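You operate a simulated robot arm through the tools that you are given. There is no shell and no other tool.

You are at the controls of a simulated robot arm. One attempt, no reset.

## Task
Test the tester's two capacitors and stand the good one in the rack.
Fine: the other stays in its socket; both slides end back, tester off.
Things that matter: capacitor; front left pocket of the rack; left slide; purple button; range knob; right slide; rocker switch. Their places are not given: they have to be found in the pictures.

Only the result counts: the job must be done as asked and must still hold three seconds after the hand-in. Knocking over, shifting, dropping, spilling or breaking anything else fails it.

## Robot
A 6-joint arm with a two-finger gripper, fixed in place. Base frame: the origin is on the floor under the middle of its stand, x ahead of it, y to its left, z up. Units: m, degrees, N and s.
It reaches about 1.572 m from its shoulder. Its first joint turns from -166.0 to 166.0 degrees. Payload 2.45 kg.
Tool frame: the origin (TCP) lies between the finger pads and is the grasp point; the fingertips stand 0.02 m ahead of it; z points along the fingers, y is the line along which they close. The gripper opens to 0.14 m; its body begins 0.168 m behind the TCP.
Orientation is that of the tool frame in the base frame, as [roll, pitch, yaw] about the fixed x, y, z axes, in that order (R = Rz(yaw) Ry(pitch) Rx(roll)). With the fingers straight down and closing along the base's y, the tool's x points along the base's -x, its y along +y and its z along -z.

## Interface
- The arm moves only by the tool play_rows. Its argument "steps" is a list of rows, each an object of numbers (a shift or turn left out is 0, a gripper value left out holds the last): "tx", "ty", "tz": the shift along the tool's x, y, z in cm; "wx", "wy", "wz": the turn, a rotation vector about the tool's x, y, z in degrees; "claw": the finger opening in cm, from 0 to 14. In form: [{"tx": .., "ty": .., "tz": .., "wx": .., "wy": .., "wz": .., "claw": ..}, ...]. A call has 1 to 20 rows; each row is the pose to reach, as a shift and turn from the pose commanded when the call began, along the tool's axes at that moment. Rows are played at 5 a second. More than 0.05 m and 8.6 degrees between two rows, or a gripper value outside its range, and nothing of the call is played. A pose out of reach is approached as far as the arm can. The call stops where the force on the tool passes 90 N (or 10 N more than at its start, if that is more) or the arm is blocked; 0.2 s more then pass. Each finger travels about 0.045 m/s and halts on what it meets, pressing with about 21 N; the grip force reading is that of the motor and also rises with nothing between the fingers. The clock runs only during rows and for 0.2 s after the last one: add rows that repeat a pose to give the fingers time. The reply holds the time, the measured pose of the TCP, the force on the tool along the base axes, the opening and the grip force, in the units named above and with some noise, with the torque about the TCP (base axes, N m) and any sound that the robot's microphone picked up.
- Cameras (640 x 400 px; columns grow to the right, rows downward): "scene" is fixed at [0.3993, -0.6506, 1.5455]; the picture's right is [0.75, -0.66, 0.00], its down [-0.32, -0.36, -0.88] and it looks along [0.58, 0.66, -0.48] (base axes); focal length 302 px, centre (320, 200). "wrist" rides on the gripper at [0.078, 0.011, -0.209] in the tool frame; the picture's right is [-0.14, 0.99, 0.00], its down [-0.92, -0.13, -0.37] and it looks along [-0.37, -0.05, 0.93] (tool axes); focal length 280 px, centre (320, 200).
- capture(camera): a new picture of that camera. It takes no simulated time.
- pixel_to_xyz(camera, pixels): for up to 12 pixels [column, row] of the newest picture of that camera ("zoom" is the newest enlarged one), the place [x, y, z] in the base frame of the surface seen there, good to about 0.003 m. It takes no simulated time.
- enlarge(camera, box): a new picture of the part [left, top, right, bottom] of that camera's present view, enlarged. It takes no simulated time.
- job_done(): hands the job in; it is judged then, once.

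Open the gripper and draw the arm clear of the work before you hand the job in, unless the task says otherwise.

The tools are called after "Call:" by a JSON object that holds its "fn" and its "kwargs". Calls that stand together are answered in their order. play_rows: Moves the arm, as the interface text tells. Its arguments: {"type":"object","properties":{"steps":{"type":"array","items":{"type":"object","properties":{"tx":{"type":"number"},"ty":{"type":"number"},"tz":{"type":"number"},"wx":{"type":"number"},"wy":{"type":"number"},"wz":{"type":"number"},"claw":{"type":"number"}}}}},"required":["steps"]} The other tools are called the same way: capture (camera) takes a picture; pixel_to_xyz (camera, pixels) gives the place of the surface under pixels of a picture; enlarge (camera, box) takes an enlarged picture of a part of a camera's view; job_done () hands the job in.

At the start:

```text
t: 0.0
eef_pos: [0.6867, 0.0846, 1.3354]
ee_rot: [179.9, 0.0, 179.9]
contact_force: [-0.1, -0.2, -0.5]
moment: [0.02, -0.03, 0.01]
gripper_width: 0.14
grip_force: 0.1
```

scene: 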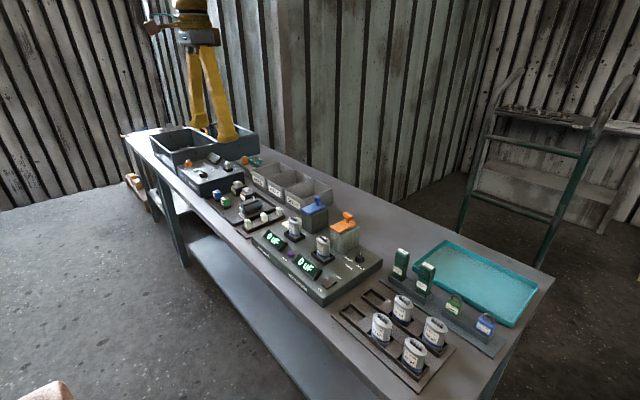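
wrist: 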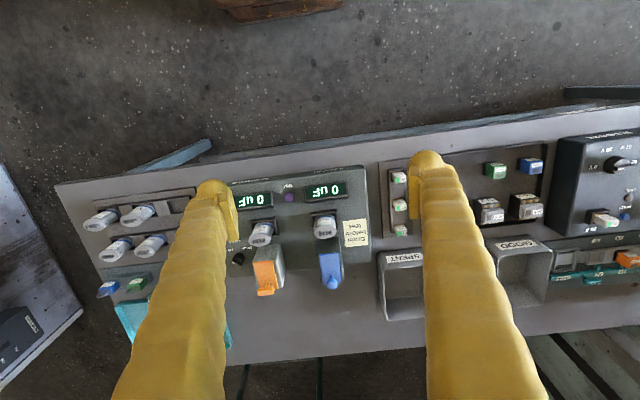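

I start by looking closer at the tester in the middle of the bench (scene about (310,260)) and at the wrist view.

Call:
{"fn": "enlarge", "kwargs": {"camera": "scene", "box": [230, 190, 390, 310]}}

Call:
{"fn": "enlarge", "kwargs": {"camera": "wrist", "box": [200, 160, 400, 300]}}

Call:
{"fn": "enlarge", "kwargs": {"camera": "scene", "box": [320, 230, 520, 390]}}

```text
3.33 times, centred on (310, 250) of scene
```

zoom: 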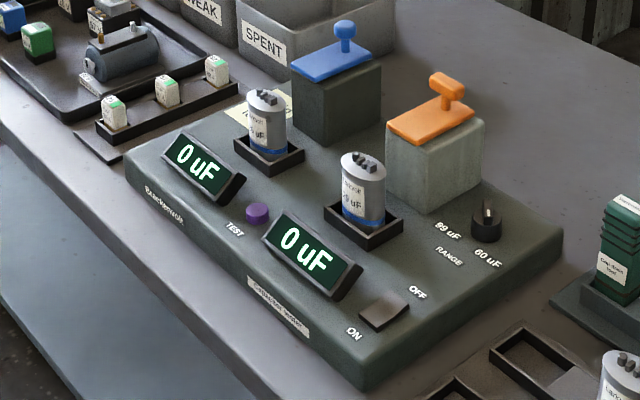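

```text
2.86 times, centred on (300, 230) of wrist
```

zoom: 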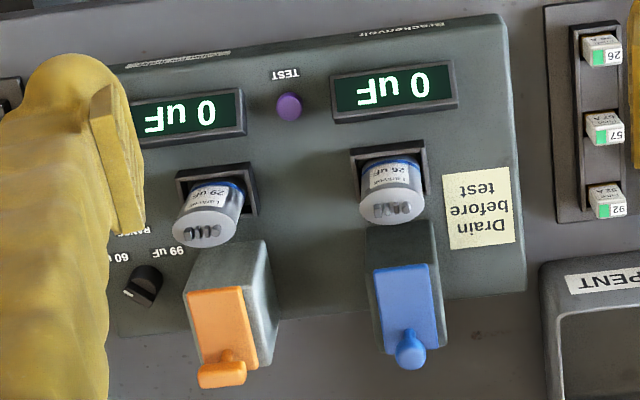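

```text
2.50 times, centred on (420, 310) of scene
```

zoom: 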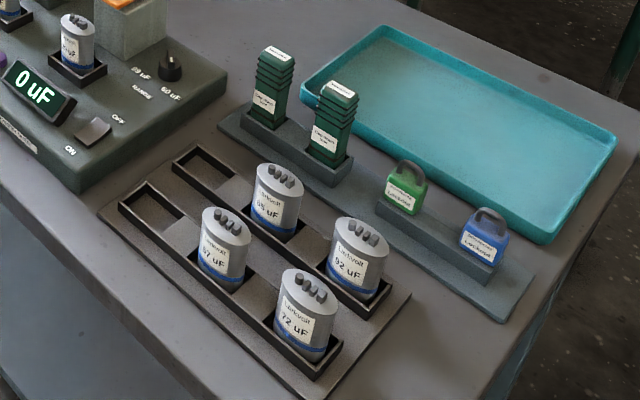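

The tester has two capacitors, two displays, blue/orange slides, and a "Drain before test" note. I enlarge further to read the labels, the knob and the rocker.

Call:
{"fn": "enlarge", "kwargs": {"camera": "scene", "box": [280, 210, 340, 248]}}

Call:
{"fn": "enlarge", "kwargs": {"camera": "scene", "box": [310, 240, 374, 280]}}

Call:
{"fn": "enlarge", "kwargs": {"camera": "scene", "box": [300, 260, 348, 290]}}

Call:
{"fn": "enlarge", "kwargs": {"camera": "wrist", "box": [240, 200, 350, 270]}}

Call:
{"fn": "enlarge", "kwargs": {"camera": "scene", "box": [330, 280, 460, 360]}}

```text
10.53 times, centred on (310, 229) of scene
```

zoom: 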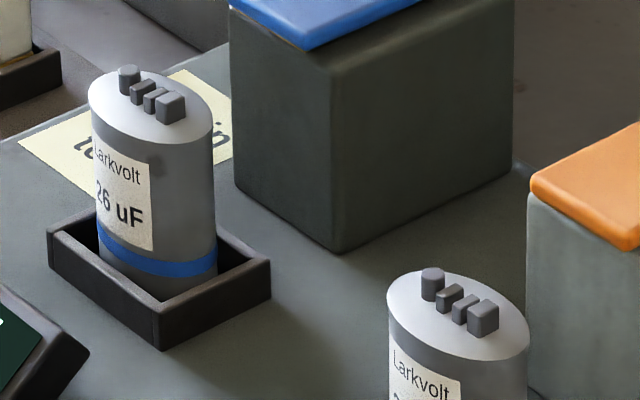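

```text
10.00 times, centred on (342, 260) of scene
```

zoom: 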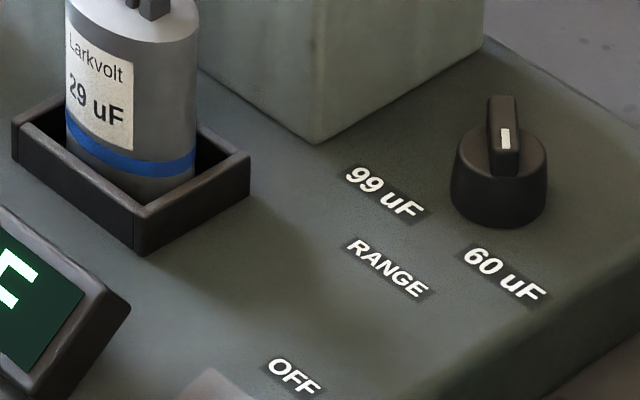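

```text
13.33 times, centred on (324, 275) of scene
```

zoom: 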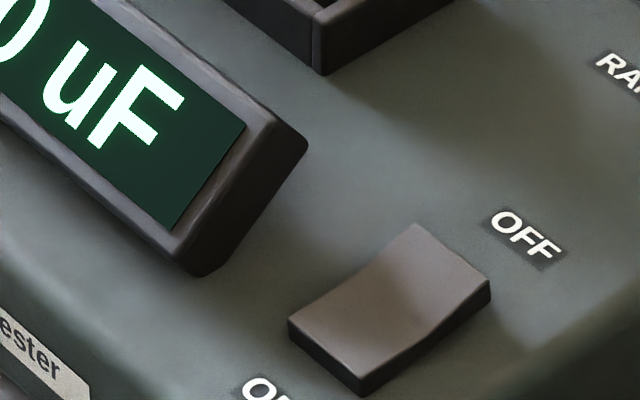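

```text
5.71 times, centred on (295, 235) of wrist
```

zoom: 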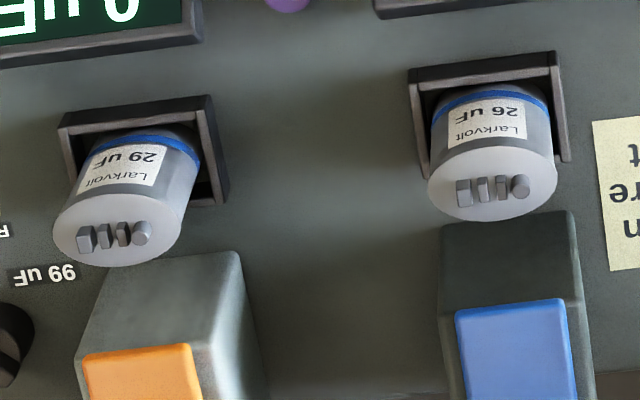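

```text
4.92 times, centred on (395, 320) of scene
```

zoom: 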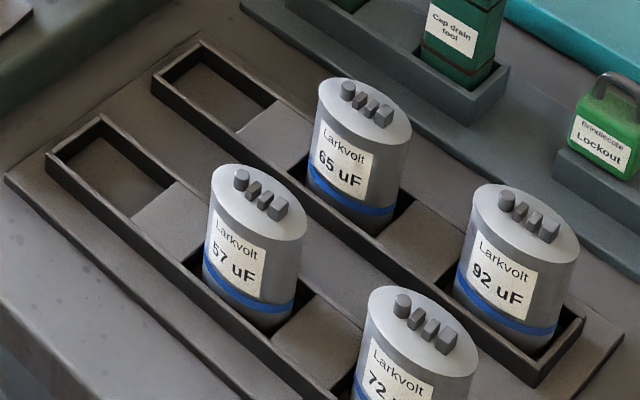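

Labels read 26 uF (left) and 29 uF (right). I now locate the main parts from the scene picture: knobs of slides, capacitors, button, range knob, rocker, rack pocket.

Call:
{"fn": "pixel_to_xyz", "kwargs": {"camera": "scene", "pixels": [[316, 200], [347, 216], [294, 219], [322, 240], [291, 252], [359, 256], [323, 286], [328, 280], [310, 209], [340, 226], [293, 238], [320, 260]]}}

Call:
{"fn": "pixel_to_xyz", "kwargs": {"camera": "wrist", "pixels": [[289, 198], [238, 259], [264, 293], [333, 287], [258, 240], [325, 231], [265, 270], [328, 260], [325, 214], [257, 226], [350, 260], [250, 172]]}}

```text
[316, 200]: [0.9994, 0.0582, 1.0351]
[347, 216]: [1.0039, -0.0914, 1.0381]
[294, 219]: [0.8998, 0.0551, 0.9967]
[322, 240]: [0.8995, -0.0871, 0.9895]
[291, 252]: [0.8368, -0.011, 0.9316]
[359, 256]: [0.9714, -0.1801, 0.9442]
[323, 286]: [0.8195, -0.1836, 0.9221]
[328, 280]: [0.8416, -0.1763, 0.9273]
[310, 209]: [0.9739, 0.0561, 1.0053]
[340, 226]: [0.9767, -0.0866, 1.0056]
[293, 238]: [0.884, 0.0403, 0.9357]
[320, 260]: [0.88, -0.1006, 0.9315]
```

```text
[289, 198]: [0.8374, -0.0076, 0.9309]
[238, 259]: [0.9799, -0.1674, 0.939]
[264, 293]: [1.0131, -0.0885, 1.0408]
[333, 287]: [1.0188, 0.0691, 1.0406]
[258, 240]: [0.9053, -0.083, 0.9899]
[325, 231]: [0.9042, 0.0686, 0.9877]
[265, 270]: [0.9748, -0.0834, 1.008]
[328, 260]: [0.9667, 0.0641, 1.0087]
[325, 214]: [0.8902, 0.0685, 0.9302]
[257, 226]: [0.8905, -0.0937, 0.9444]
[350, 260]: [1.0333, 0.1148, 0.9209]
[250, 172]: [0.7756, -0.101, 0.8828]
```

The parts all lie within x 0.82–1.03, y −0.18–0.12, z 0.92–1.04. I move the gripper nearer above the tester to get a better wrist view before touching anything.

Call:
{"fn": "play_rows", "kwargs": {"steps": [{"tx": -1.3, "ty": -2.1, "tz": 2.7}, {"tx": -2.6, "ty": -4.2, "tz": 5.4}, {"tx": -3.9, "ty": -6.3, "tz": 8.1}, {"tx": -5.2, "ty": -8.4, "tz": 10.8}, {"tx": -6.5, "ty": -10.5, "tz": 13.5}, {"tx": -6.5, "ty": -10.5, "tz": 13.5}]}}

Call:
{"fn": "capture", "kwargs": {"camera": "wrist"}}

Call:
{"fn": "capture", "kwargs": {"camera": "scene"}}

```text
t: 1.4
eef_pos: [0.7506, -0.0215, 1.1985]
ee_rot: [-180.0, 0.0, 179.9]
contact_force: [0.0, 0.3, -0.2]
moment: [0.01, 0.02, 0.0]
gripper_width: 0.1402
grip_force: 0.1
```

```text
taken
```

wrist: 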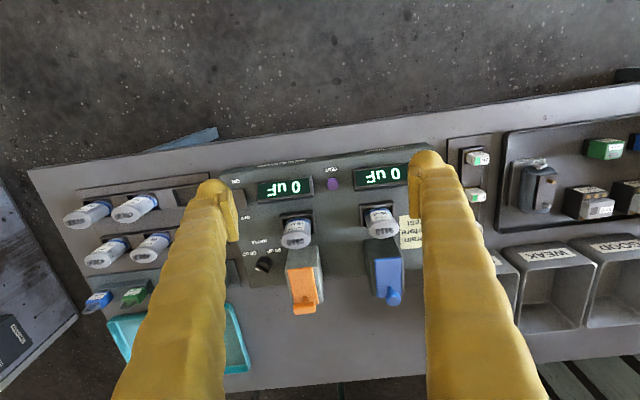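

```text
taken
```

scene: 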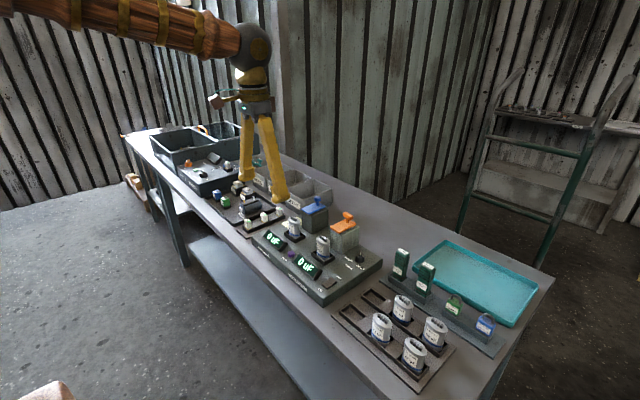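

The tester shows at wrist (250–430, 170–310). I enlarge it to read the knob's pointer and get precise places.

Call:
{"fn": "enlarge", "kwargs": {"camera": "wrist", "box": [236, 160, 316, 210]}}

Call:
{"fn": "enlarge", "kwargs": {"camera": "wrist", "box": [230, 230, 310, 280]}}

Call:
{"fn": "enlarge", "kwargs": {"camera": "wrist", "box": [270, 190, 430, 320]}}

```text
8.00 times, centred on (276, 185) of wrist
```

zoom: 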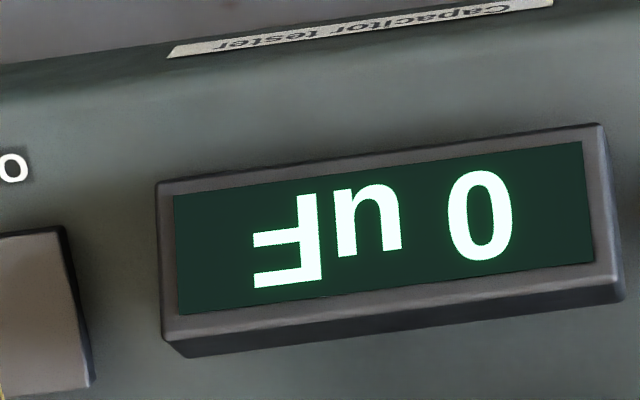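

```text
8.00 times, centred on (270, 255) of wrist
```

zoom: 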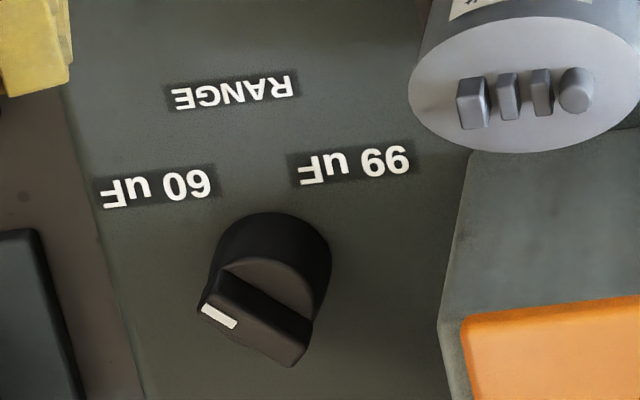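

```text
3.08 times, centred on (350, 255) of wrist
```

zoom: 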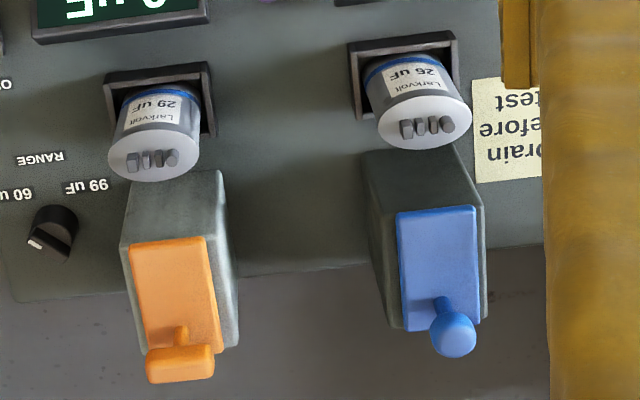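

The knob's white mark points at "60 uF". Now I measure the rocker's two ends and details of other parts with zoomed scene pictures.

Call:
{"fn": "enlarge", "kwargs": {"camera": "scene", "box": [314, 270, 346, 290]}}

Call:
{"fn": "pixel_to_xyz", "kwargs": {"camera": "zoom", "pixels": [[330, 150], [390, 200], [300, 200], [340, 240], [260, 250], [290, 285], [210, 260], [230, 300], [360, 180], [230, 280], [480, 250], [200, 200]]}}

```text
16.00 times, centred on (330, 280) of scene
```

zoom: 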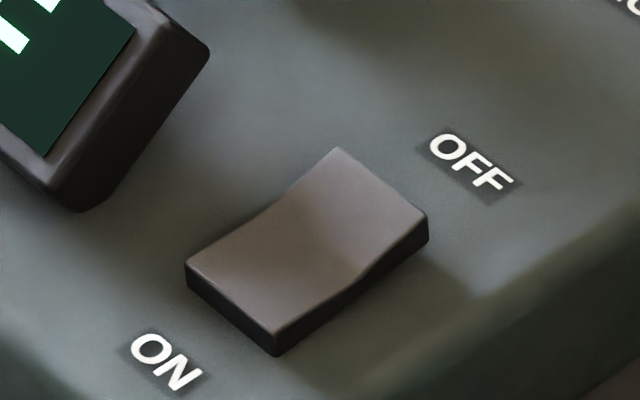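

```text
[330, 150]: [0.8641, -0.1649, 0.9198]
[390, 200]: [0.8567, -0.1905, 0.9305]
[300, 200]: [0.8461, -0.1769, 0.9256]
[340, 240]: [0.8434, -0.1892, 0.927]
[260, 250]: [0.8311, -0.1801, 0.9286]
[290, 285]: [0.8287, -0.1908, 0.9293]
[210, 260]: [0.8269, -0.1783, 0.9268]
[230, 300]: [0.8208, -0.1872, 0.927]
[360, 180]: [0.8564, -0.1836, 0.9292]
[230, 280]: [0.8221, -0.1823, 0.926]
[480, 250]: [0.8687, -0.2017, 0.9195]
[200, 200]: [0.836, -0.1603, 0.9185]
```

The rocker (x≈0.82–0.86, y≈−0.183) looks pressed at its front (ON) end, and displays are lit. Next I measure slides and capacitors from an enlarged wrist view.

Call:
{"fn": "enlarge", "kwargs": {"camera": "wrist", "box": [270, 200, 430, 320]}}

Call:
{"fn": "pixel_to_xyz", "kwargs": {"camera": "zoom", "pixels": [[150, 240], [195, 240], [150, 330], [210, 330], [180, 350], [180, 385], [440, 200], [440, 290], [450, 320], [470, 330], [400, 205], [475, 200]]}}

```text
3.33 times, centred on (350, 260) of wrist
```

zoom: 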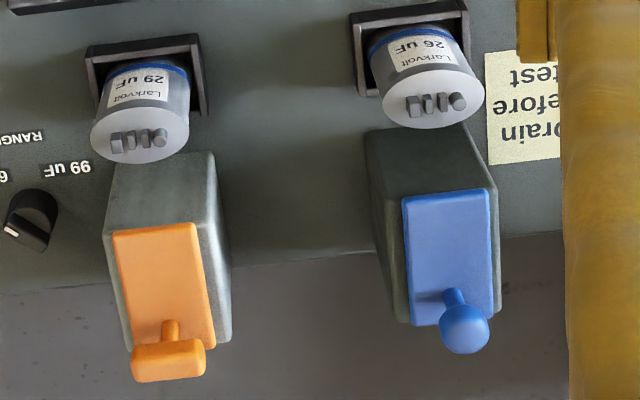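

```text
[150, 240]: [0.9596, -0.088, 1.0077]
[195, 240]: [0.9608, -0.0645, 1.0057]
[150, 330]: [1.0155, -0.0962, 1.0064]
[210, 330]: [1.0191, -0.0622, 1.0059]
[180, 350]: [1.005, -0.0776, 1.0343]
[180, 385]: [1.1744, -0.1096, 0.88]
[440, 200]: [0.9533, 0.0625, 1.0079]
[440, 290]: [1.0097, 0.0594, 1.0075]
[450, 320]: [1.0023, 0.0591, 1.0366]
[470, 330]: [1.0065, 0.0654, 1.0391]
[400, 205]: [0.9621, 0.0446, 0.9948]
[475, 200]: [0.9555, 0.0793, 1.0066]
```

Slide slabs top at z≈1.007, knobs to z≈1.04. I check the tester's yaw with points along socket and panel edges in the scene view.

Call:
{"fn": "enlarge", "kwargs": {"camera": "scene", "box": [280, 205, 376, 265]}}

Call:
{"fn": "pixel_to_xyz", "kwargs": {"camera": "zoom", "pixels": [[210, 20], [235, 42], [310, 55], [405, 110], [540, 110], [485, 75], [435, 120], [490, 135], [75, 100], [280, 230], [95, 205], [290, 340]]}}

```text
6.67 times, centred on (328, 235) of scene
```

zoom: 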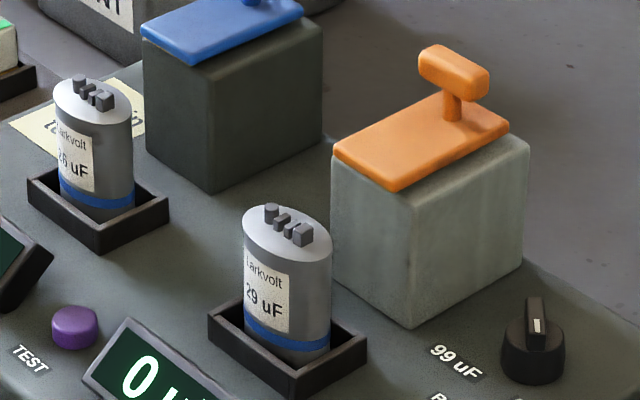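

```text
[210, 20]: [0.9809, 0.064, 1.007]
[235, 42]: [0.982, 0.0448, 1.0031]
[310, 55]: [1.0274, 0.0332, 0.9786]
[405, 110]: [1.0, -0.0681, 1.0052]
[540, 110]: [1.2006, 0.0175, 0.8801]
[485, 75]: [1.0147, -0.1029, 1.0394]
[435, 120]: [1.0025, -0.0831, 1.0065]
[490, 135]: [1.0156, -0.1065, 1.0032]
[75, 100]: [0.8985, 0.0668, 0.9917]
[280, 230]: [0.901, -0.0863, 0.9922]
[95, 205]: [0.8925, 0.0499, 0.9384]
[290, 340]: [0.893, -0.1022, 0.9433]
```

The blue slide has a ball knob (centre ≈ (1.009, 0.065, 1.029)) and the orange one a T-bar along y. I first move above the blue knob with fingers part-closed and check the alignment.

Call:
{"fn": "play_rows", "kwargs": {"steps": [{"tx": -3.2, "ty": 1.1, "tz": 0.9, "claw": 7}, {"tx": -6.4, "ty": 2.2, "tz": 1.8}, {"tx": -9.6, "ty": 3.3, "tz": 2.7}, {"tx": -12.9, "ty": 4.4, "tz": 3.5}, {"tx": -16.1, "ty": 5.5, "tz": 4.4}, {"tx": -19.3, "ty": 6.6, "tz": 5.2}, {"tx": -22.5, "ty": 7.7, "tz": 6.0}, {"tx": -25.8, "ty": 8.7, "tz": 6.9}, {"tx": -25.8, "ty": 8.7, "tz": 6.9}]}}

Call:
{"fn": "capture", "kwargs": {"camera": "wrist"}}

Call:
{"fn": "enlarge", "kwargs": {"camera": "scene", "box": [230, 150, 390, 270]}}

```text
t: 3.4
eef_pos: [1.0129, 0.068, 1.1301]
ee_rot: [179.9, 0.0, -179.9]
contact_force: [0.2, -0.6, -0.3]
moment: [0.03, -0.02, 0.01]
gripper_width: 0.0698
grip_force: 0.1
```

```text
taken
```

wrist: 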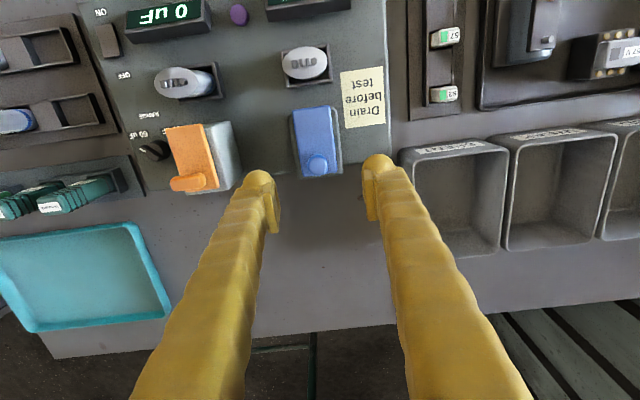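

```text
3.33 times, centred on (310, 210) of scene
```

zoom: 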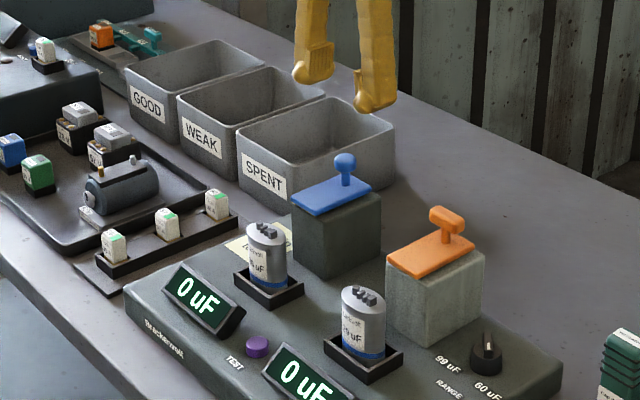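

The blue ball is at wrist (317,166). I measure it from this near-overhead view, along with the other parts visible.

Call:
{"fn": "enlarge", "kwargs": {"camera": "wrist", "box": [270, 90, 390, 190]}}

Call:
{"fn": "pixel_to_xyz", "kwargs": {"camera": "wrist", "pixels": [[317, 166], [310, 166], [324, 165], [317, 158], [317, 173], [298, 112], [331, 110], [305, 60], [185, 82], [174, 184], [216, 182], [195, 183]]}}

```text
4.00 times, centred on (330, 140) of wrist
```

zoom: 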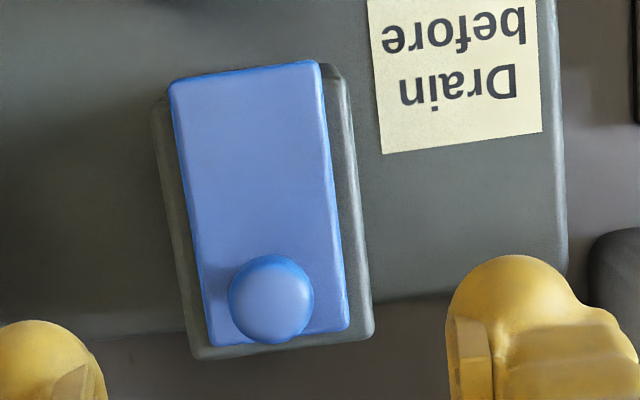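

```text
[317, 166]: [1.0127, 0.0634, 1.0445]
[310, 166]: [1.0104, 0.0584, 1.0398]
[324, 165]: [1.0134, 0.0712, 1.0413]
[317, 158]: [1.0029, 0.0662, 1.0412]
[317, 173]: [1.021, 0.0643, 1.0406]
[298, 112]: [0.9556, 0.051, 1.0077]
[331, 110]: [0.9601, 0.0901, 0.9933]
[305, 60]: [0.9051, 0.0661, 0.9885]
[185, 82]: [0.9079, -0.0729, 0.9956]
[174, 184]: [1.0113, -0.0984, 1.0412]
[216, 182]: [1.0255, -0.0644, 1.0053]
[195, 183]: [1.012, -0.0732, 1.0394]
```

The ball centre is about (1.012, 0.0655, 1.033). I descend 9.6 cm around it, and close the fingers.

Call:
{"fn": "play_rows", "kwargs": {"steps": [{"ty": -0.25, "tz": 3.2, "claw": 6}, {"ty": -0.25, "tz": 6.4}, {"ty": -0.25, "tz": 9.6}, {"ty": -0.25, "tz": 9.6}]}}

Call:
{"fn": "capture", "kwargs": {"camera": "wrist"}}

Call:
{"fn": "enlarge", "kwargs": {"camera": "scene", "box": [280, 170, 360, 230]}}

```text
t: 4.4
eef_pos: [1.0072, 0.0635, 1.0335]
ee_rot: [-179.9, 0.0, -179.9]
contact_force: [0.4, 0.5, 0.3]
moment: [-0.02, 0.0, -0.01]
gripper_width: 0.0602
grip_force: 0.0
```

```text
taken
```

wrist: 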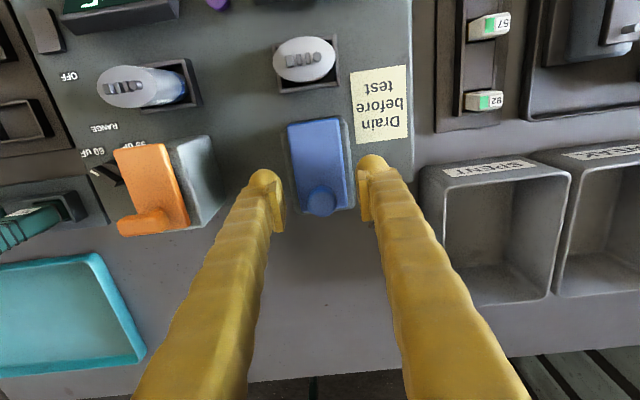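

```text
6.67 times, centred on (320, 200) of scene
```

zoom: 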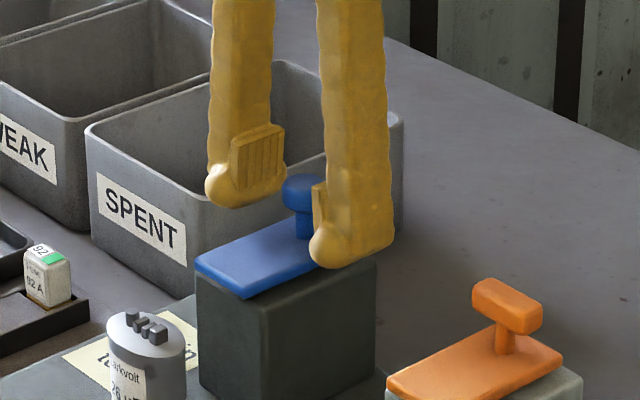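

The fingers straddle the ball. I close onto it and read the grip.

Call:
{"fn": "play_rows", "kwargs": {"steps": [{"claw": 4}, {"claw": 2.5}, {"claw": 1.5}, {"claw": 1.5}, {"claw": 1.5}]}}

Call:
{"fn": "enlarge", "kwargs": {"camera": "scene", "box": [280, 170, 360, 230]}}

```text
t: 5.6
eef_pos: [1.0069, 0.065, 1.0315]
ee_rot: [-180.0, -0.1, 180.0]
contact_force: [-0.4, 13.8, -24.9]
moment: [0.02, 0.08, 0.06]
gripper_width: 0.0197
grip_force: 44.9
```

```text
6.67 times, centred on (320, 200) of scene
```

zoom: 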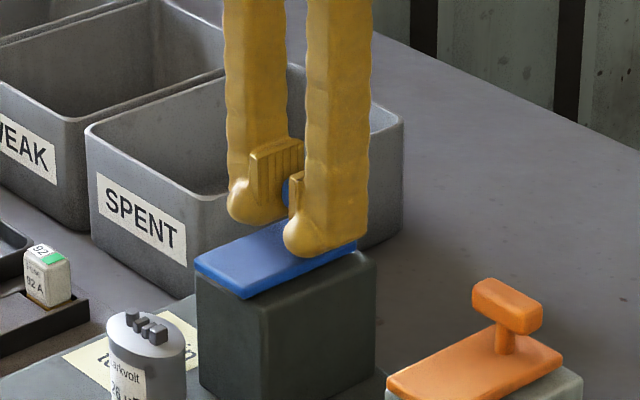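

Grip closed at 2 cm on the ball, with modest side forces. I ease them slightly and pull the slide 1.5 cm forward (−x), watching the force.

Call:
{"fn": "play_rows", "kwargs": {"steps": [{"ty": 0.1, "tz": -0.2}, {"ty": 0.1, "tz": -0.2, "tx": 0.4}, {"ty": 0.1, "tz": -0.2, "tx": 0.8}, {"ty": 0.1, "tz": -0.2, "tx": 1.2}, {"ty": 0.1, "tz": -0.2, "tx": 1.5}]}}

Call:
{"fn": "enlarge", "kwargs": {"camera": "scene", "box": [280, 170, 360, 230]}}

```text
t: 6.6
eef_pos: [0.9959, 0.066, 1.0317]
ee_rot: [180.0, -0.4, 180.0]
contact_force: [-0.7, 1.9, -10.6]
moment: [0.0, -0.03, 0.07]
gripper_width: 0.0198
grip_force: 44.0
stopped in row 4: the force on the tool passed its limit at 91 N (the readings are from after the stop); the commanded pose is now the measured one
```

```text
6.67 times, centred on (320, 200) of scene
```

zoom: 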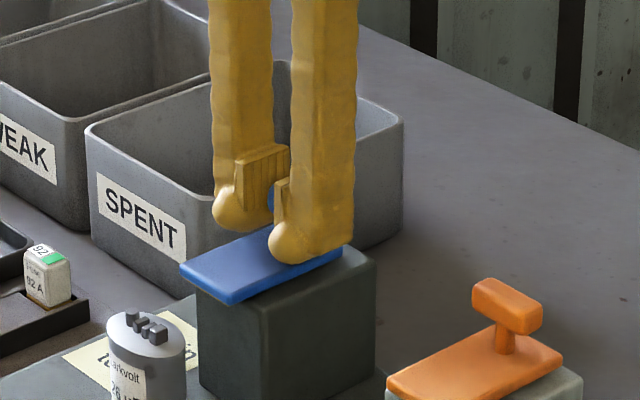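

The slide came forward about 1.1 cm but a force peak stopped the call (now x −0.7 N, z −10.6 N). I continue more slowly, purely along x, 0.2 cm per row.

Call:
{"fn": "play_rows", "kwargs": {"steps": [{"tx": 0.2}, {"tx": 0.4}, {"tx": 0.6}, {"tx": 0.8}]}}

Call:
{"fn": "enlarge", "kwargs": {"camera": "scene", "box": [280, 170, 360, 230]}}

```text
t: 7.6
eef_pos: [0.99, 0.0657, 1.0313]
ee_rot: [-180.0, -0.3, 180.0]
contact_force: [0.0, 2.6, -27.3]
moment: [0.03, 0.31, -0.01]
gripper_width: 0.0195
grip_force: 44.8
```

```text
6.67 times, centred on (320, 200) of scene
```

zoom: 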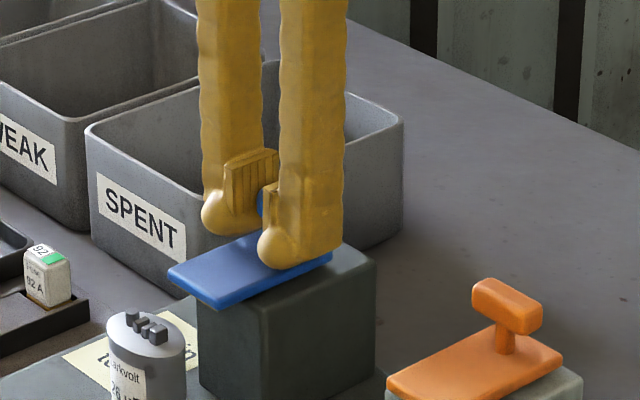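

x force is nil but the tool is pulled down ~27 N, so I ease z by 1 mm and then keep sliding forward slowly.

Call:
{"fn": "play_rows", "kwargs": {"steps": [{"tz": 0.1}, {"tz": 0.1}]}}

```text
t: 8.2
eef_pos: [0.9902, 0.0656, 1.0306]
ee_rot: [179.9, -0.4, -180.0]
contact_force: [-0.3, -0.3, -21.5]
moment: [0.0, 0.36, 0.0]
gripper_width: 0.0195
grip_force: 44.4
```

Pull decreased to 21 N; I lower another 2 mm while sliding forward slowly.

Call:
{"fn": "play_rows", "kwargs": {"steps": [{"tz": 0.1, "tx": 0.2}, {"tz": 0.2, "tx": 0.4}, {"tz": 0.2, "tx": 0.7}, {"tz": 0.2, "tx": 1.0}]}}

```text
t: 9.2
eef_pos: [0.9795, 0.064, 1.0314]
ee_rot: [180.0, -0.2, -180.0]
contact_force: [1.0, -2.2, 5.3]
moment: [0.0, -0.03, 0.0]
gripper_width: 0.0197
grip_force: 44.1
```

Forces are now small (z +5 N) and the slide is about 3 cm forward. I continue another 2 cm.

Call:
{"fn": "play_rows", "kwargs": {"steps": [{"tx": 0.3}, {"tx": 0.6}, {"tx": 0.9}, {"tx": 1.2}, {"tx": 1.5}, {"tx": 1.8}]}}

Call:
{"fn": "enlarge", "kwargs": {"camera": "scene", "box": [250, 170, 350, 250]}}

```text
t: 10.6
eef_pos: [0.961, 0.066, 1.0308]
ee_rot: [180.0, -0.2, -179.9]
contact_force: [0.1, -9.2, 22.9]
moment: [0.0, 0.02, -0.05]
gripper_width: 0.0194
grip_force: 44.3
```

```text
5.00 times, centred on (300, 210) of scene
```

zoom: 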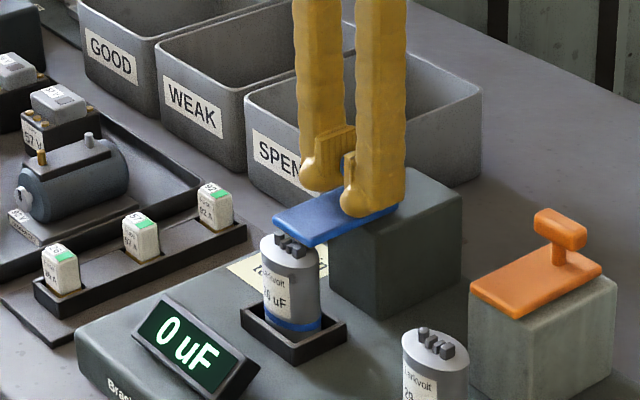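

The blue slab's front edge is reaching the left capacitor's terminals (zoom (290,240)). I ease z/y by about 1 mm and go on forward another 1.2 cm.

Call:
{"fn": "play_rows", "kwargs": {"steps": [{"tx": 0.2, "tz": -0.05, "ty": -0.05}, {"tx": 0.4, "tz": -0.1, "ty": -0.05}, {"tx": 0.6, "tz": -0.1, "ty": -0.05}, {"tx": 0.9, "tz": -0.1, "ty": -0.05}, {"tx": 1.2, "tz": -0.1, "ty": -0.05}]}}

Call:
{"fn": "enlarge", "kwargs": {"camera": "scene", "box": [250, 170, 350, 250]}}

```text
t: 11.8
eef_pos: [0.9503, 0.0652, 1.0292]
ee_rot: [180.0, -0.1, -180.0]
contact_force: [27.5, -9.1, -4.1]
moment: [0.05, -0.23, -0.03]
gripper_width: 0.0196
grip_force: 44.9
```

```text
5.00 times, centred on (300, 210) of scene
```

zoom: 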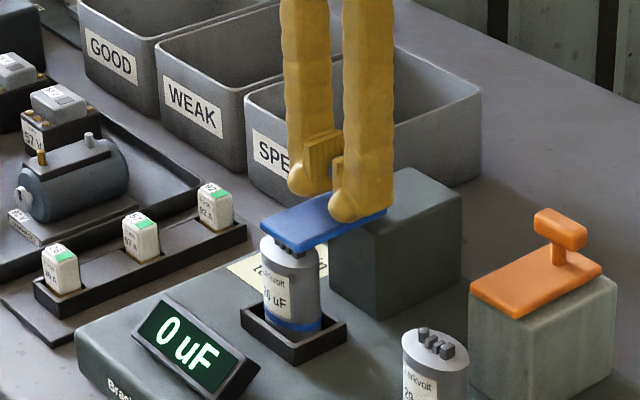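

x force is now +27 N at 0.950, either an end stop or a detent. I nudge 2 mm more and hold, to tell which.

Call:
{"fn": "play_rows", "kwargs": {"steps": [{"tx": 0.1}, {"tx": 0.2}, {"tx": 0.2}]}}

Call:
{"fn": "enlarge", "kwargs": {"camera": "scene", "box": [260, 190, 330, 240]}}

```text
t: 12.6
eef_pos: [0.9472, 0.0646, 1.0311]
ee_rot: [-179.9, -0.3, 179.9]
contact_force: [37.8, -2.1, -12.8]
moment: [0.04, 0.01, 0.01]
gripper_width: 0.0197
grip_force: 44.6
```

```text
8.00 times, centred on (295, 215) of scene
```

zoom: 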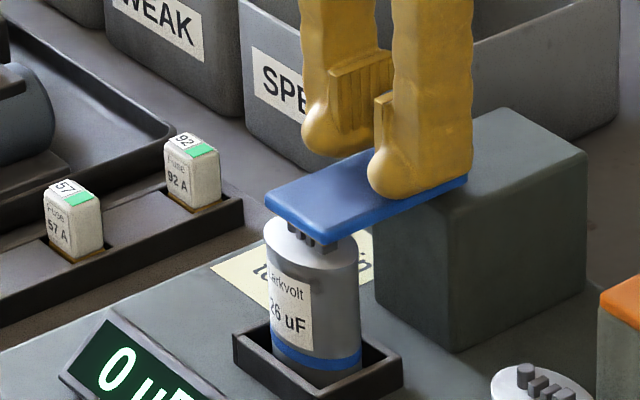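

The slab now covers the left capacitor's terminals and the force says it is at its stop. I hold there about 2 s to let it drain.

Call:
{"fn": "play_rows", "kwargs": {"steps": [{"tx": -0.05}, {"tx": -0.05}, {"tx": -0.05}, {"tx": -0.05}, {"tx": -0.05}, {"tx": -0.05}, {"tx": -0.05}, {"tx": -0.05}, {"tx": -0.05}, {"tx": -0.05}]}}

Call:
{"fn": "capture", "kwargs": {"camera": "wrist"}}

```text
t: 14.8
eef_pos: [0.947, 0.0655, 1.0302]
ee_rot: [-179.9, -0.3, 180.0]
contact_force: [-0.8, 5.5, -19.5]
moment: [0.01, 0.29, 0.08]
gripper_width: 0.0196
grip_force: 44.7
```

```text
taken
```

wrist: 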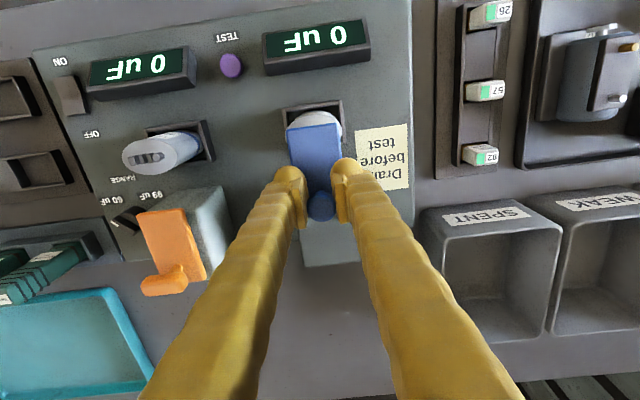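

Held; the slab covers the terminals. Now I push the slide back (+x) in slow steps, easing z by 1 mm.

Call:
{"fn": "play_rows", "kwargs": {"steps": [{"tz": 0.1, "tx": -0.1}, {"tz": 0.1, "tx": -0.4}, {"tz": 0.1, "tx": -0.7}, {"tz": 0.1, "tx": -1.0}, {"tz": 0.1, "tx": -1.3}, {"tz": 0.1, "tx": -1.6}, {"tz": 0.1, "tx": -1.9}, {"tz": 0.1, "tx": -2.2}, {"tz": 0.1, "tx": -2.5}, {"tz": 0.1, "tx": -2.8}]}}

```text
t: 17.0
eef_pos: [0.9762, 0.0648, 1.0306]
ee_rot: [180.0, -0.2, -179.9]
contact_force: [-0.7, 11.9, 13.5]
moment: [-0.01, -0.59, 0.02]
gripper_width: 0.0197
grip_force: 45.3
```

Going well (slide at x≈0.976). I continue back another 2.8 cm, easing z up half a millimetre.

Call:
{"fn": "play_rows", "kwargs": {"steps": [{"tz": -0.05, "tx": -0.3}, {"tz": -0.05, "tx": -0.6}, {"tz": -0.05, "tx": -0.9}, {"tz": -0.05, "tx": -1.2}, {"tz": -0.05, "tx": -1.5}, {"tz": -0.05, "tx": -1.8}, {"tz": -0.05, "tx": -2.1}, {"tz": -0.05, "tx": -2.4}, {"tz": -0.05, "tx": -2.6}, {"tz": -0.05, "tx": -2.8}]}}

Call:
{"fn": "enlarge", "kwargs": {"camera": "scene", "box": [280, 170, 360, 230]}}

```text
t: 19.2
eef_pos: [1.0033, 0.0642, 1.0304]
ee_rot: [179.9, -0.3, 179.9]
contact_force: [-11.1, 27.1, 7.2]
moment: [-0.03, -0.07, 0.28]
gripper_width: 0.0197
grip_force: 43.8
```

```text
6.67 times, centred on (320, 200) of scene
```

zoom: 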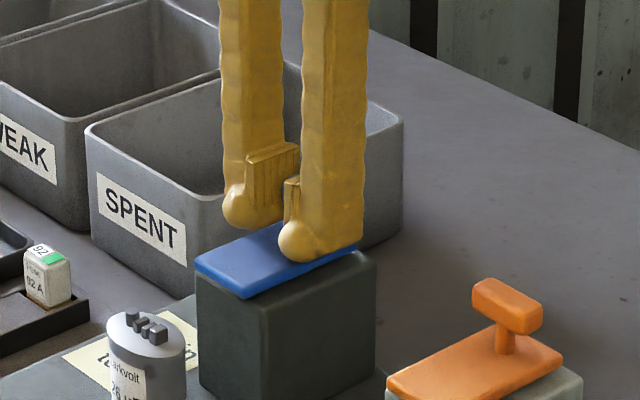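

The slab's front corners are back at (195,262)/(245,300) as at the start. I press 3 mm more against the back stop to be sure, easing y.

Call:
{"fn": "play_rows", "kwargs": {"steps": [{"ty": 0.1, "tx": -0.1}, {"ty": 0.15, "tx": -0.2}, {"ty": 0.15, "tx": -0.3}, {"ty": 0.15, "tx": -0.3}]}}

```text
t: 20.2
eef_pos: [1.0059, 0.065, 1.029]
ee_rot: [-179.8, -0.3, 179.9]
contact_force: [-34.3, -8.0, -0.3]
moment: [0.01, 0.07, -0.08]
gripper_width: 0.0194
grip_force: 44.8
```

At the back stop (−34 N). I relax, open the fingers and lift clear.

Call:
{"fn": "play_rows", "kwargs": {"steps": [{"tx": 0.25}, {"tx": 0.25, "claw": 4}, {"tx": 0.25, "claw": 6}, {"tx": 0.25, "claw": 6}, {"tx": 0.25, "tz": -3}, {"tx": 0.25, "tz": -7}, {"tx": 0.25, "tz": -10}, {"tx": 0.25, "tz": -10}]}}

Call:
{"fn": "capture", "kwargs": {"camera": "wrist"}}

Call:
{"fn": "enlarge", "kwargs": {"camera": "scene", "box": [230, 170, 390, 290]}}

```text
t: 22.0
eef_pos: [1.0039, 0.0653, 1.1299]
ee_rot: [179.9, -0.3, -180.0]
contact_force: [0.6, -0.1, -0.5]
moment: [-0.02, -0.02, 0.01]
gripper_width: 0.0602
grip_force: 0.0
```

```text
taken
```

wrist: 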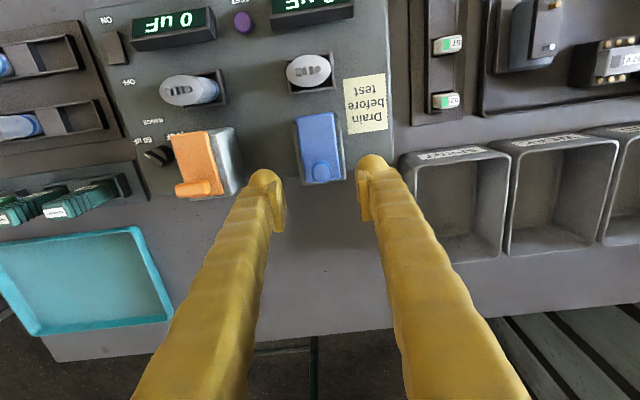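

```text
3.33 times, centred on (310, 230) of scene
```

zoom: 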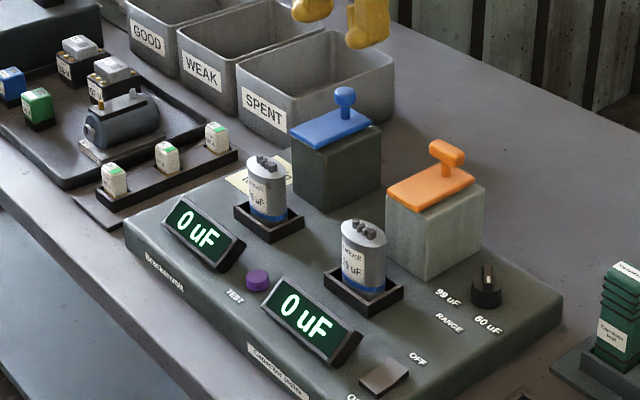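

The left slide is back. Now I measure the orange T-bar at wrist (176–222, 190).

Call:
{"fn": "enlarge", "kwargs": {"camera": "wrist", "box": [150, 120, 250, 210]}}

Call:
{"fn": "pixel_to_xyz", "kwargs": {"camera": "wrist", "pixels": [[178, 189], [184, 188], [190, 188], [196, 188], [202, 187], [208, 187], [214, 187], [220, 186], [195, 183], [195, 194], [181, 138], [210, 136]]}}

Call:
{"fn": "enlarge", "kwargs": {"camera": "scene", "box": [320, 195, 370, 235]}}

Call:
{"fn": "pixel_to_xyz", "kwargs": {"camera": "zoom", "pixels": [[320, 200], [330, 190], [350, 200], [370, 215], [390, 225], [400, 235], [410, 245], [310, 160], [340, 150], [380, 170], [420, 190], [430, 220]]}}

```text
4.44 times, centred on (200, 165) of wrist
```

zoom: 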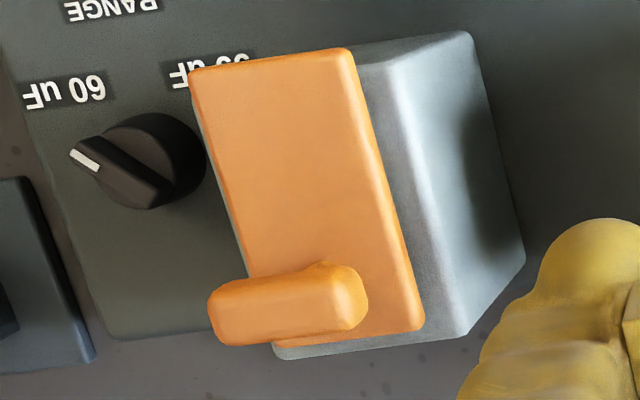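

```text
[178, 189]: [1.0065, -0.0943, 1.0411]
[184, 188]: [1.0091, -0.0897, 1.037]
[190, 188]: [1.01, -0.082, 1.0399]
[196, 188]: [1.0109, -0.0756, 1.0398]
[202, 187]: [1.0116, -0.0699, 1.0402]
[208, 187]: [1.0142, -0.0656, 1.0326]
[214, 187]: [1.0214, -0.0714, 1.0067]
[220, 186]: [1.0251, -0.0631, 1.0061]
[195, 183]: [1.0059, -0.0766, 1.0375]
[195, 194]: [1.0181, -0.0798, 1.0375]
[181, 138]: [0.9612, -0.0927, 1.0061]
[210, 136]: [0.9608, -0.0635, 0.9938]
```

```text
10.00 times, centred on (345, 215) of scene
```

zoom: 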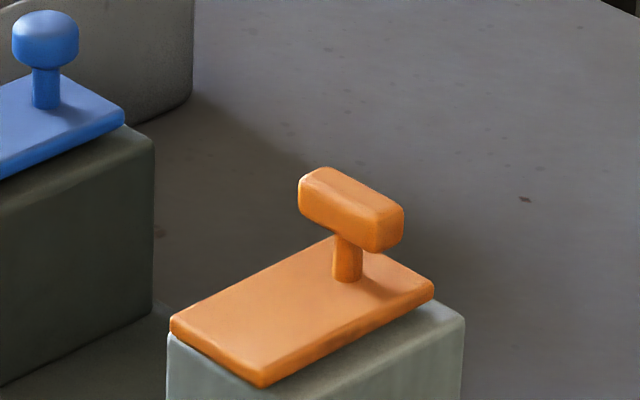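

```text
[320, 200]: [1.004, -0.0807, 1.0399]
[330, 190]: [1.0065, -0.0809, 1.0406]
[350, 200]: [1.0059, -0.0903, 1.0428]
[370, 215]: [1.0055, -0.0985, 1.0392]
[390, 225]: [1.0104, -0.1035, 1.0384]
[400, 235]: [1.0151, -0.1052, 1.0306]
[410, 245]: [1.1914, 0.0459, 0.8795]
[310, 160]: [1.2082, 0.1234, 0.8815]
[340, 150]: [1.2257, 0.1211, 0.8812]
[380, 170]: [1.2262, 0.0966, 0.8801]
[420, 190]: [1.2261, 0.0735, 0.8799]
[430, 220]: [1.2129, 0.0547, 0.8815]
```

The bar spans y≈−0.105…−0.068 at x≈1.010, z≈1.034. I move over it (y −0.0865) with a 7 cm opening and descend partly.

Call:
{"fn": "play_rows", "kwargs": {"steps": [{"ty": -3.8, "tx": -0.1, "claw": 7}, {"ty": -7.6, "tx": -0.3}, {"ty": -11.4, "tx": -0.5}, {"ty": -15.2, "tx": -0.7}, {"ty": -15.2, "tx": -0.7, "tz": 3}, {"ty": -15.2, "tx": -0.7, "tz": 5}, {"ty": -15.2, "tx": -0.7, "tz": 5}]}}

Call:
{"fn": "capture", "kwargs": {"camera": "wrist"}}

Call:
{"fn": "enlarge", "kwargs": {"camera": "scene", "box": [300, 170, 400, 250]}}

```text
t: 23.6
eef_pos: [1.0098, -0.0829, 1.0827]
ee_rot: [180.0, -0.3, -180.0]
contact_force: [-0.8, -1.3, 0.3]
moment: [0.0, 0.03, -0.01]
gripper_width: 0.0697
grip_force: 0.2
```

```text
taken
```

wrist: 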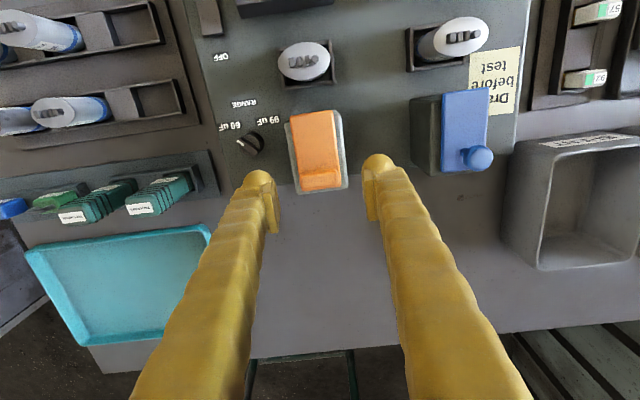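

```text
5.00 times, centred on (350, 210) of scene
```

zoom: 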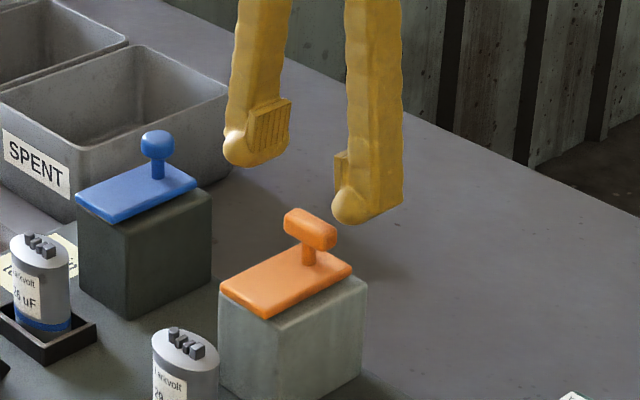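

The T-bar sits between the fingers at wrist (302–341, 168–191). I measure its ends for centring before descending.

Call:
{"fn": "enlarge", "kwargs": {"camera": "wrist", "box": [270, 100, 370, 200]}}

Call:
{"fn": "pixel_to_xyz", "kwargs": {"camera": "wrist", "pixels": [[304, 180], [308, 180], [314, 180], [321, 178], [328, 177], [334, 176], [338, 176], [321, 172], [321, 185], [292, 120], [334, 114]]}}

```text
4.00 times, centred on (320, 150) of wrist
```

zoom: 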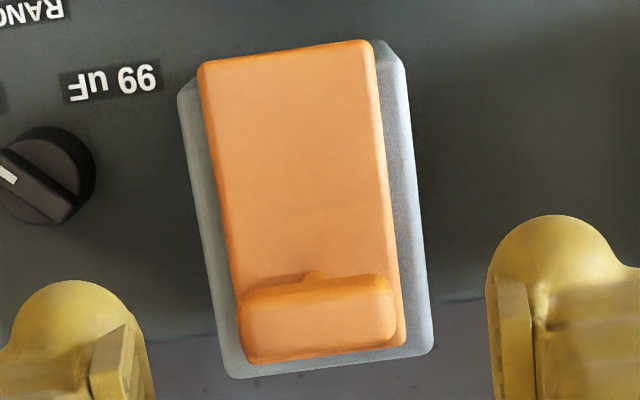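

```text
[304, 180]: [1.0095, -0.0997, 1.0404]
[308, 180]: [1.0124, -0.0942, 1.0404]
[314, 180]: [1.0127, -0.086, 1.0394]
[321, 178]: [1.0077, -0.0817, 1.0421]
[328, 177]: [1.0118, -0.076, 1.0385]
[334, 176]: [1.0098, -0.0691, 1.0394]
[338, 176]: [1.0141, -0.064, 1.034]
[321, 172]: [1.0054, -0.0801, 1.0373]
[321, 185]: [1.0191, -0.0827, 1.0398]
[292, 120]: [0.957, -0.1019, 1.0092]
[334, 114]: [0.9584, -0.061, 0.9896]
```

Bar centre ≈ (1.011, −0.083), right under the TCP. I descend 4.9 cm and close on it.

Call:
{"fn": "play_rows", "kwargs": {"steps": [{"tz": 2.0, "tx": -0.1}, {"tz": 4.0, "tx": -0.1}, {"tz": 4.9, "tx": -0.1}, {"tz": 4.9, "tx": -0.1, "claw": 5}, {"tz": 4.9, "tx": -0.1, "claw": 4}, {"tz": 4.9, "tx": -0.1, "claw": 3}, {"tz": 4.9, "tx": -0.1, "claw": 3}, {"tz": 4.9, "tx": -0.1, "claw": 3}]}}

Call:
{"fn": "enlarge", "kwargs": {"camera": "scene", "box": [310, 190, 380, 240]}}

```text
t: 25.4
eef_pos: [1.013, -0.085, 1.0316]
ee_rot: [-180.0, -0.2, 179.9]
contact_force: [-0.8, -2.3, 1.0]
moment: [-0.01, -0.03, 0.03]
gripper_width: 0.0364
grip_force: 45.2
```

```text
8.00 times, centred on (345, 215) of scene
```

zoom: 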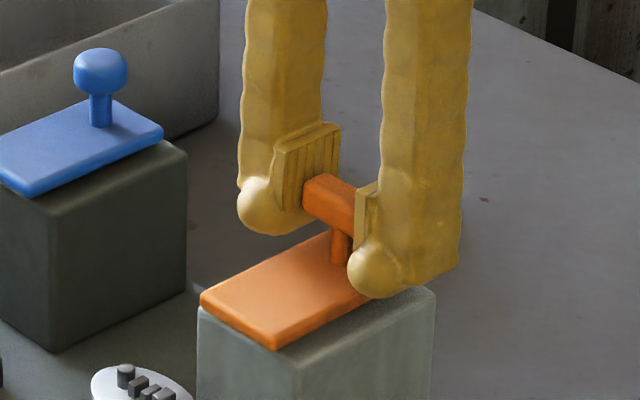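

A clean grip on the bar with nearly no side force. I pull the right slide forward 3 cm slowly.

Call:
{"fn": "play_rows", "kwargs": {"steps": [{"tx": 0.2}, {"tx": 0.4}, {"tx": 0.7}, {"tx": 1.0}, {"tx": 1.3}, {"tx": 1.6}, {"tx": 1.9}, {"tx": 2.2}, {"tx": 2.5}, {"tx": 2.8}]}}

```text
t: 27.6
eef_pos: [0.9821, -0.0853, 1.031]
ee_rot: [180.0, -0.3, 179.9]
contact_force: [0.4, 14.7, -1.1]
moment: [0.03, 0.0, 0.02]
gripper_width: 0.0355
grip_force: 45.6
```

Sliding freely; a small +y force builds up so I add 1 mm in +y, and continue 2.4 cm forward.

Call:
{"fn": "play_rows", "kwargs": {"steps": [{"tx": 0.3, "ty": 0.05}, {"tx": 0.6, "ty": 0.1}, {"tx": 0.9, "ty": 0.1}, {"tx": 1.2, "ty": 0.1}, {"tx": 1.5, "ty": 0.1}, {"tx": 1.8, "ty": 0.1}, {"tx": 2.1, "ty": 0.1}, {"tx": 2.4, "ty": 0.1}]}}

Call:
{"fn": "enlarge", "kwargs": {"camera": "scene", "box": [290, 190, 380, 260]}}

```text
t: 29.4
eef_pos: [0.9583, -0.0847, 1.0306]
ee_rot: [180.0, -0.3, -180.0]
contact_force: [-2.2, -11.4, -27.0]
moment: [-0.05, 0.25, 0.03]
gripper_width: 0.0354
grip_force: 45.3
```

```text
5.71 times, centred on (335, 225) of scene
```

zoom: 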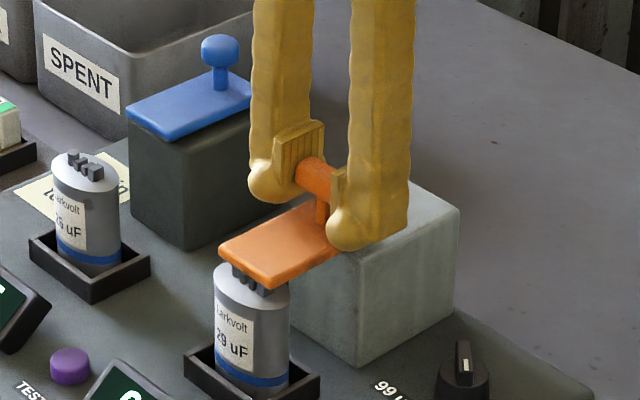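

The orange slab is over the right terminals already. I ease y/z by about 1 mm and push forward to the stop in small steps.

Call:
{"fn": "play_rows", "kwargs": {"steps": [{"tx": 0.2, "tz": 0.1, "ty": -0.05}, {"tx": 0.4, "tz": 0.1, "ty": -0.05}, {"tx": 0.6, "tz": 0.1, "ty": -0.05}, {"tx": 0.8, "tz": 0.1, "ty": -0.05}, {"tx": 0.9, "tz": 0.1, "ty": -0.05}]}}

```text
t: 30.6
eef_pos: [0.9506, -0.0839, 1.0299]
ee_rot: [180.0, -0.2, -180.0]
contact_force: [35.0, -5.4, -16.8]
moment: [0.04, -0.02, 0.02]
gripper_width: 0.0356
grip_force: 44.6
```

Stop reached after ~6 cm, as on the left. I hold about 2 s there, relaxed, to drain.

Call:
{"fn": "play_rows", "kwargs": {"steps": [{"tx": -0.2}, {"tx": -0.2}, {"tx": -0.2}, {"tx": -0.2}, {"tx": -0.2}, {"tx": -0.2}, {"tx": -0.2}, {"tx": -0.2}, {"tx": -0.2}, {"tx": -0.2}]}}

Call:
{"fn": "capture", "kwargs": {"camera": "wrist"}}

```text
t: 32.8
eef_pos: [0.9524, -0.0855, 1.03]
ee_rot: [180.0, -0.2, -180.0]
contact_force: [-0.9, 20.9, -15.2]
moment: [-0.06, -0.05, 0.08]
gripper_width: 0.0354
grip_force: 44.8
```

```text
taken
```

wrist: 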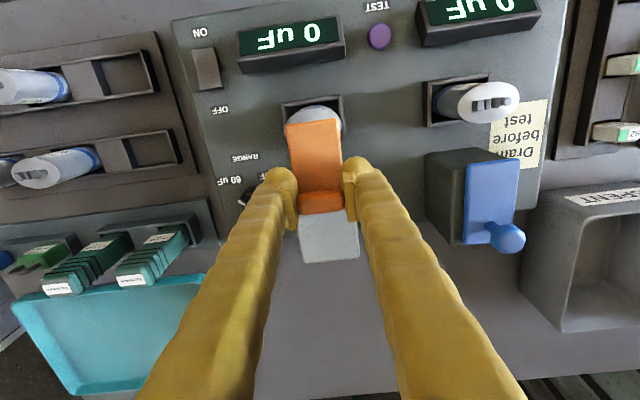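

Now I push the right slide back (+x), 0.3 cm per row, easing z and y slightly.

Call:
{"fn": "play_rows", "kwargs": {"steps": [{"tz": 0.05, "ty": 0.05, "tx": -0.1}, {"tz": 0.1, "ty": 0.05, "tx": -0.4}, {"tz": 0.1, "ty": 0.05, "tx": -0.7}, {"tz": 0.1, "ty": 0.05, "tx": -1.0}, {"tz": 0.1, "ty": 0.05, "tx": -1.3}, {"tz": 0.1, "ty": 0.05, "tx": -1.6}, {"tz": 0.1, "ty": 0.05, "tx": -1.9}, {"tz": 0.1, "ty": 0.05, "tx": -2.2}, {"tz": 0.1, "ty": 0.05, "tx": -2.5}, {"tz": 0.1, "ty": 0.05, "tx": -2.8}]}}

```text
t: 35.0
eef_pos: [0.982, -0.0847, 1.0299]
ee_rot: [-180.0, -0.2, 179.9]
contact_force: [0.0, 9.6, 4.7]
moment: [0.0, -0.45, 0.03]
gripper_width: 0.0351
grip_force: 45.5
```

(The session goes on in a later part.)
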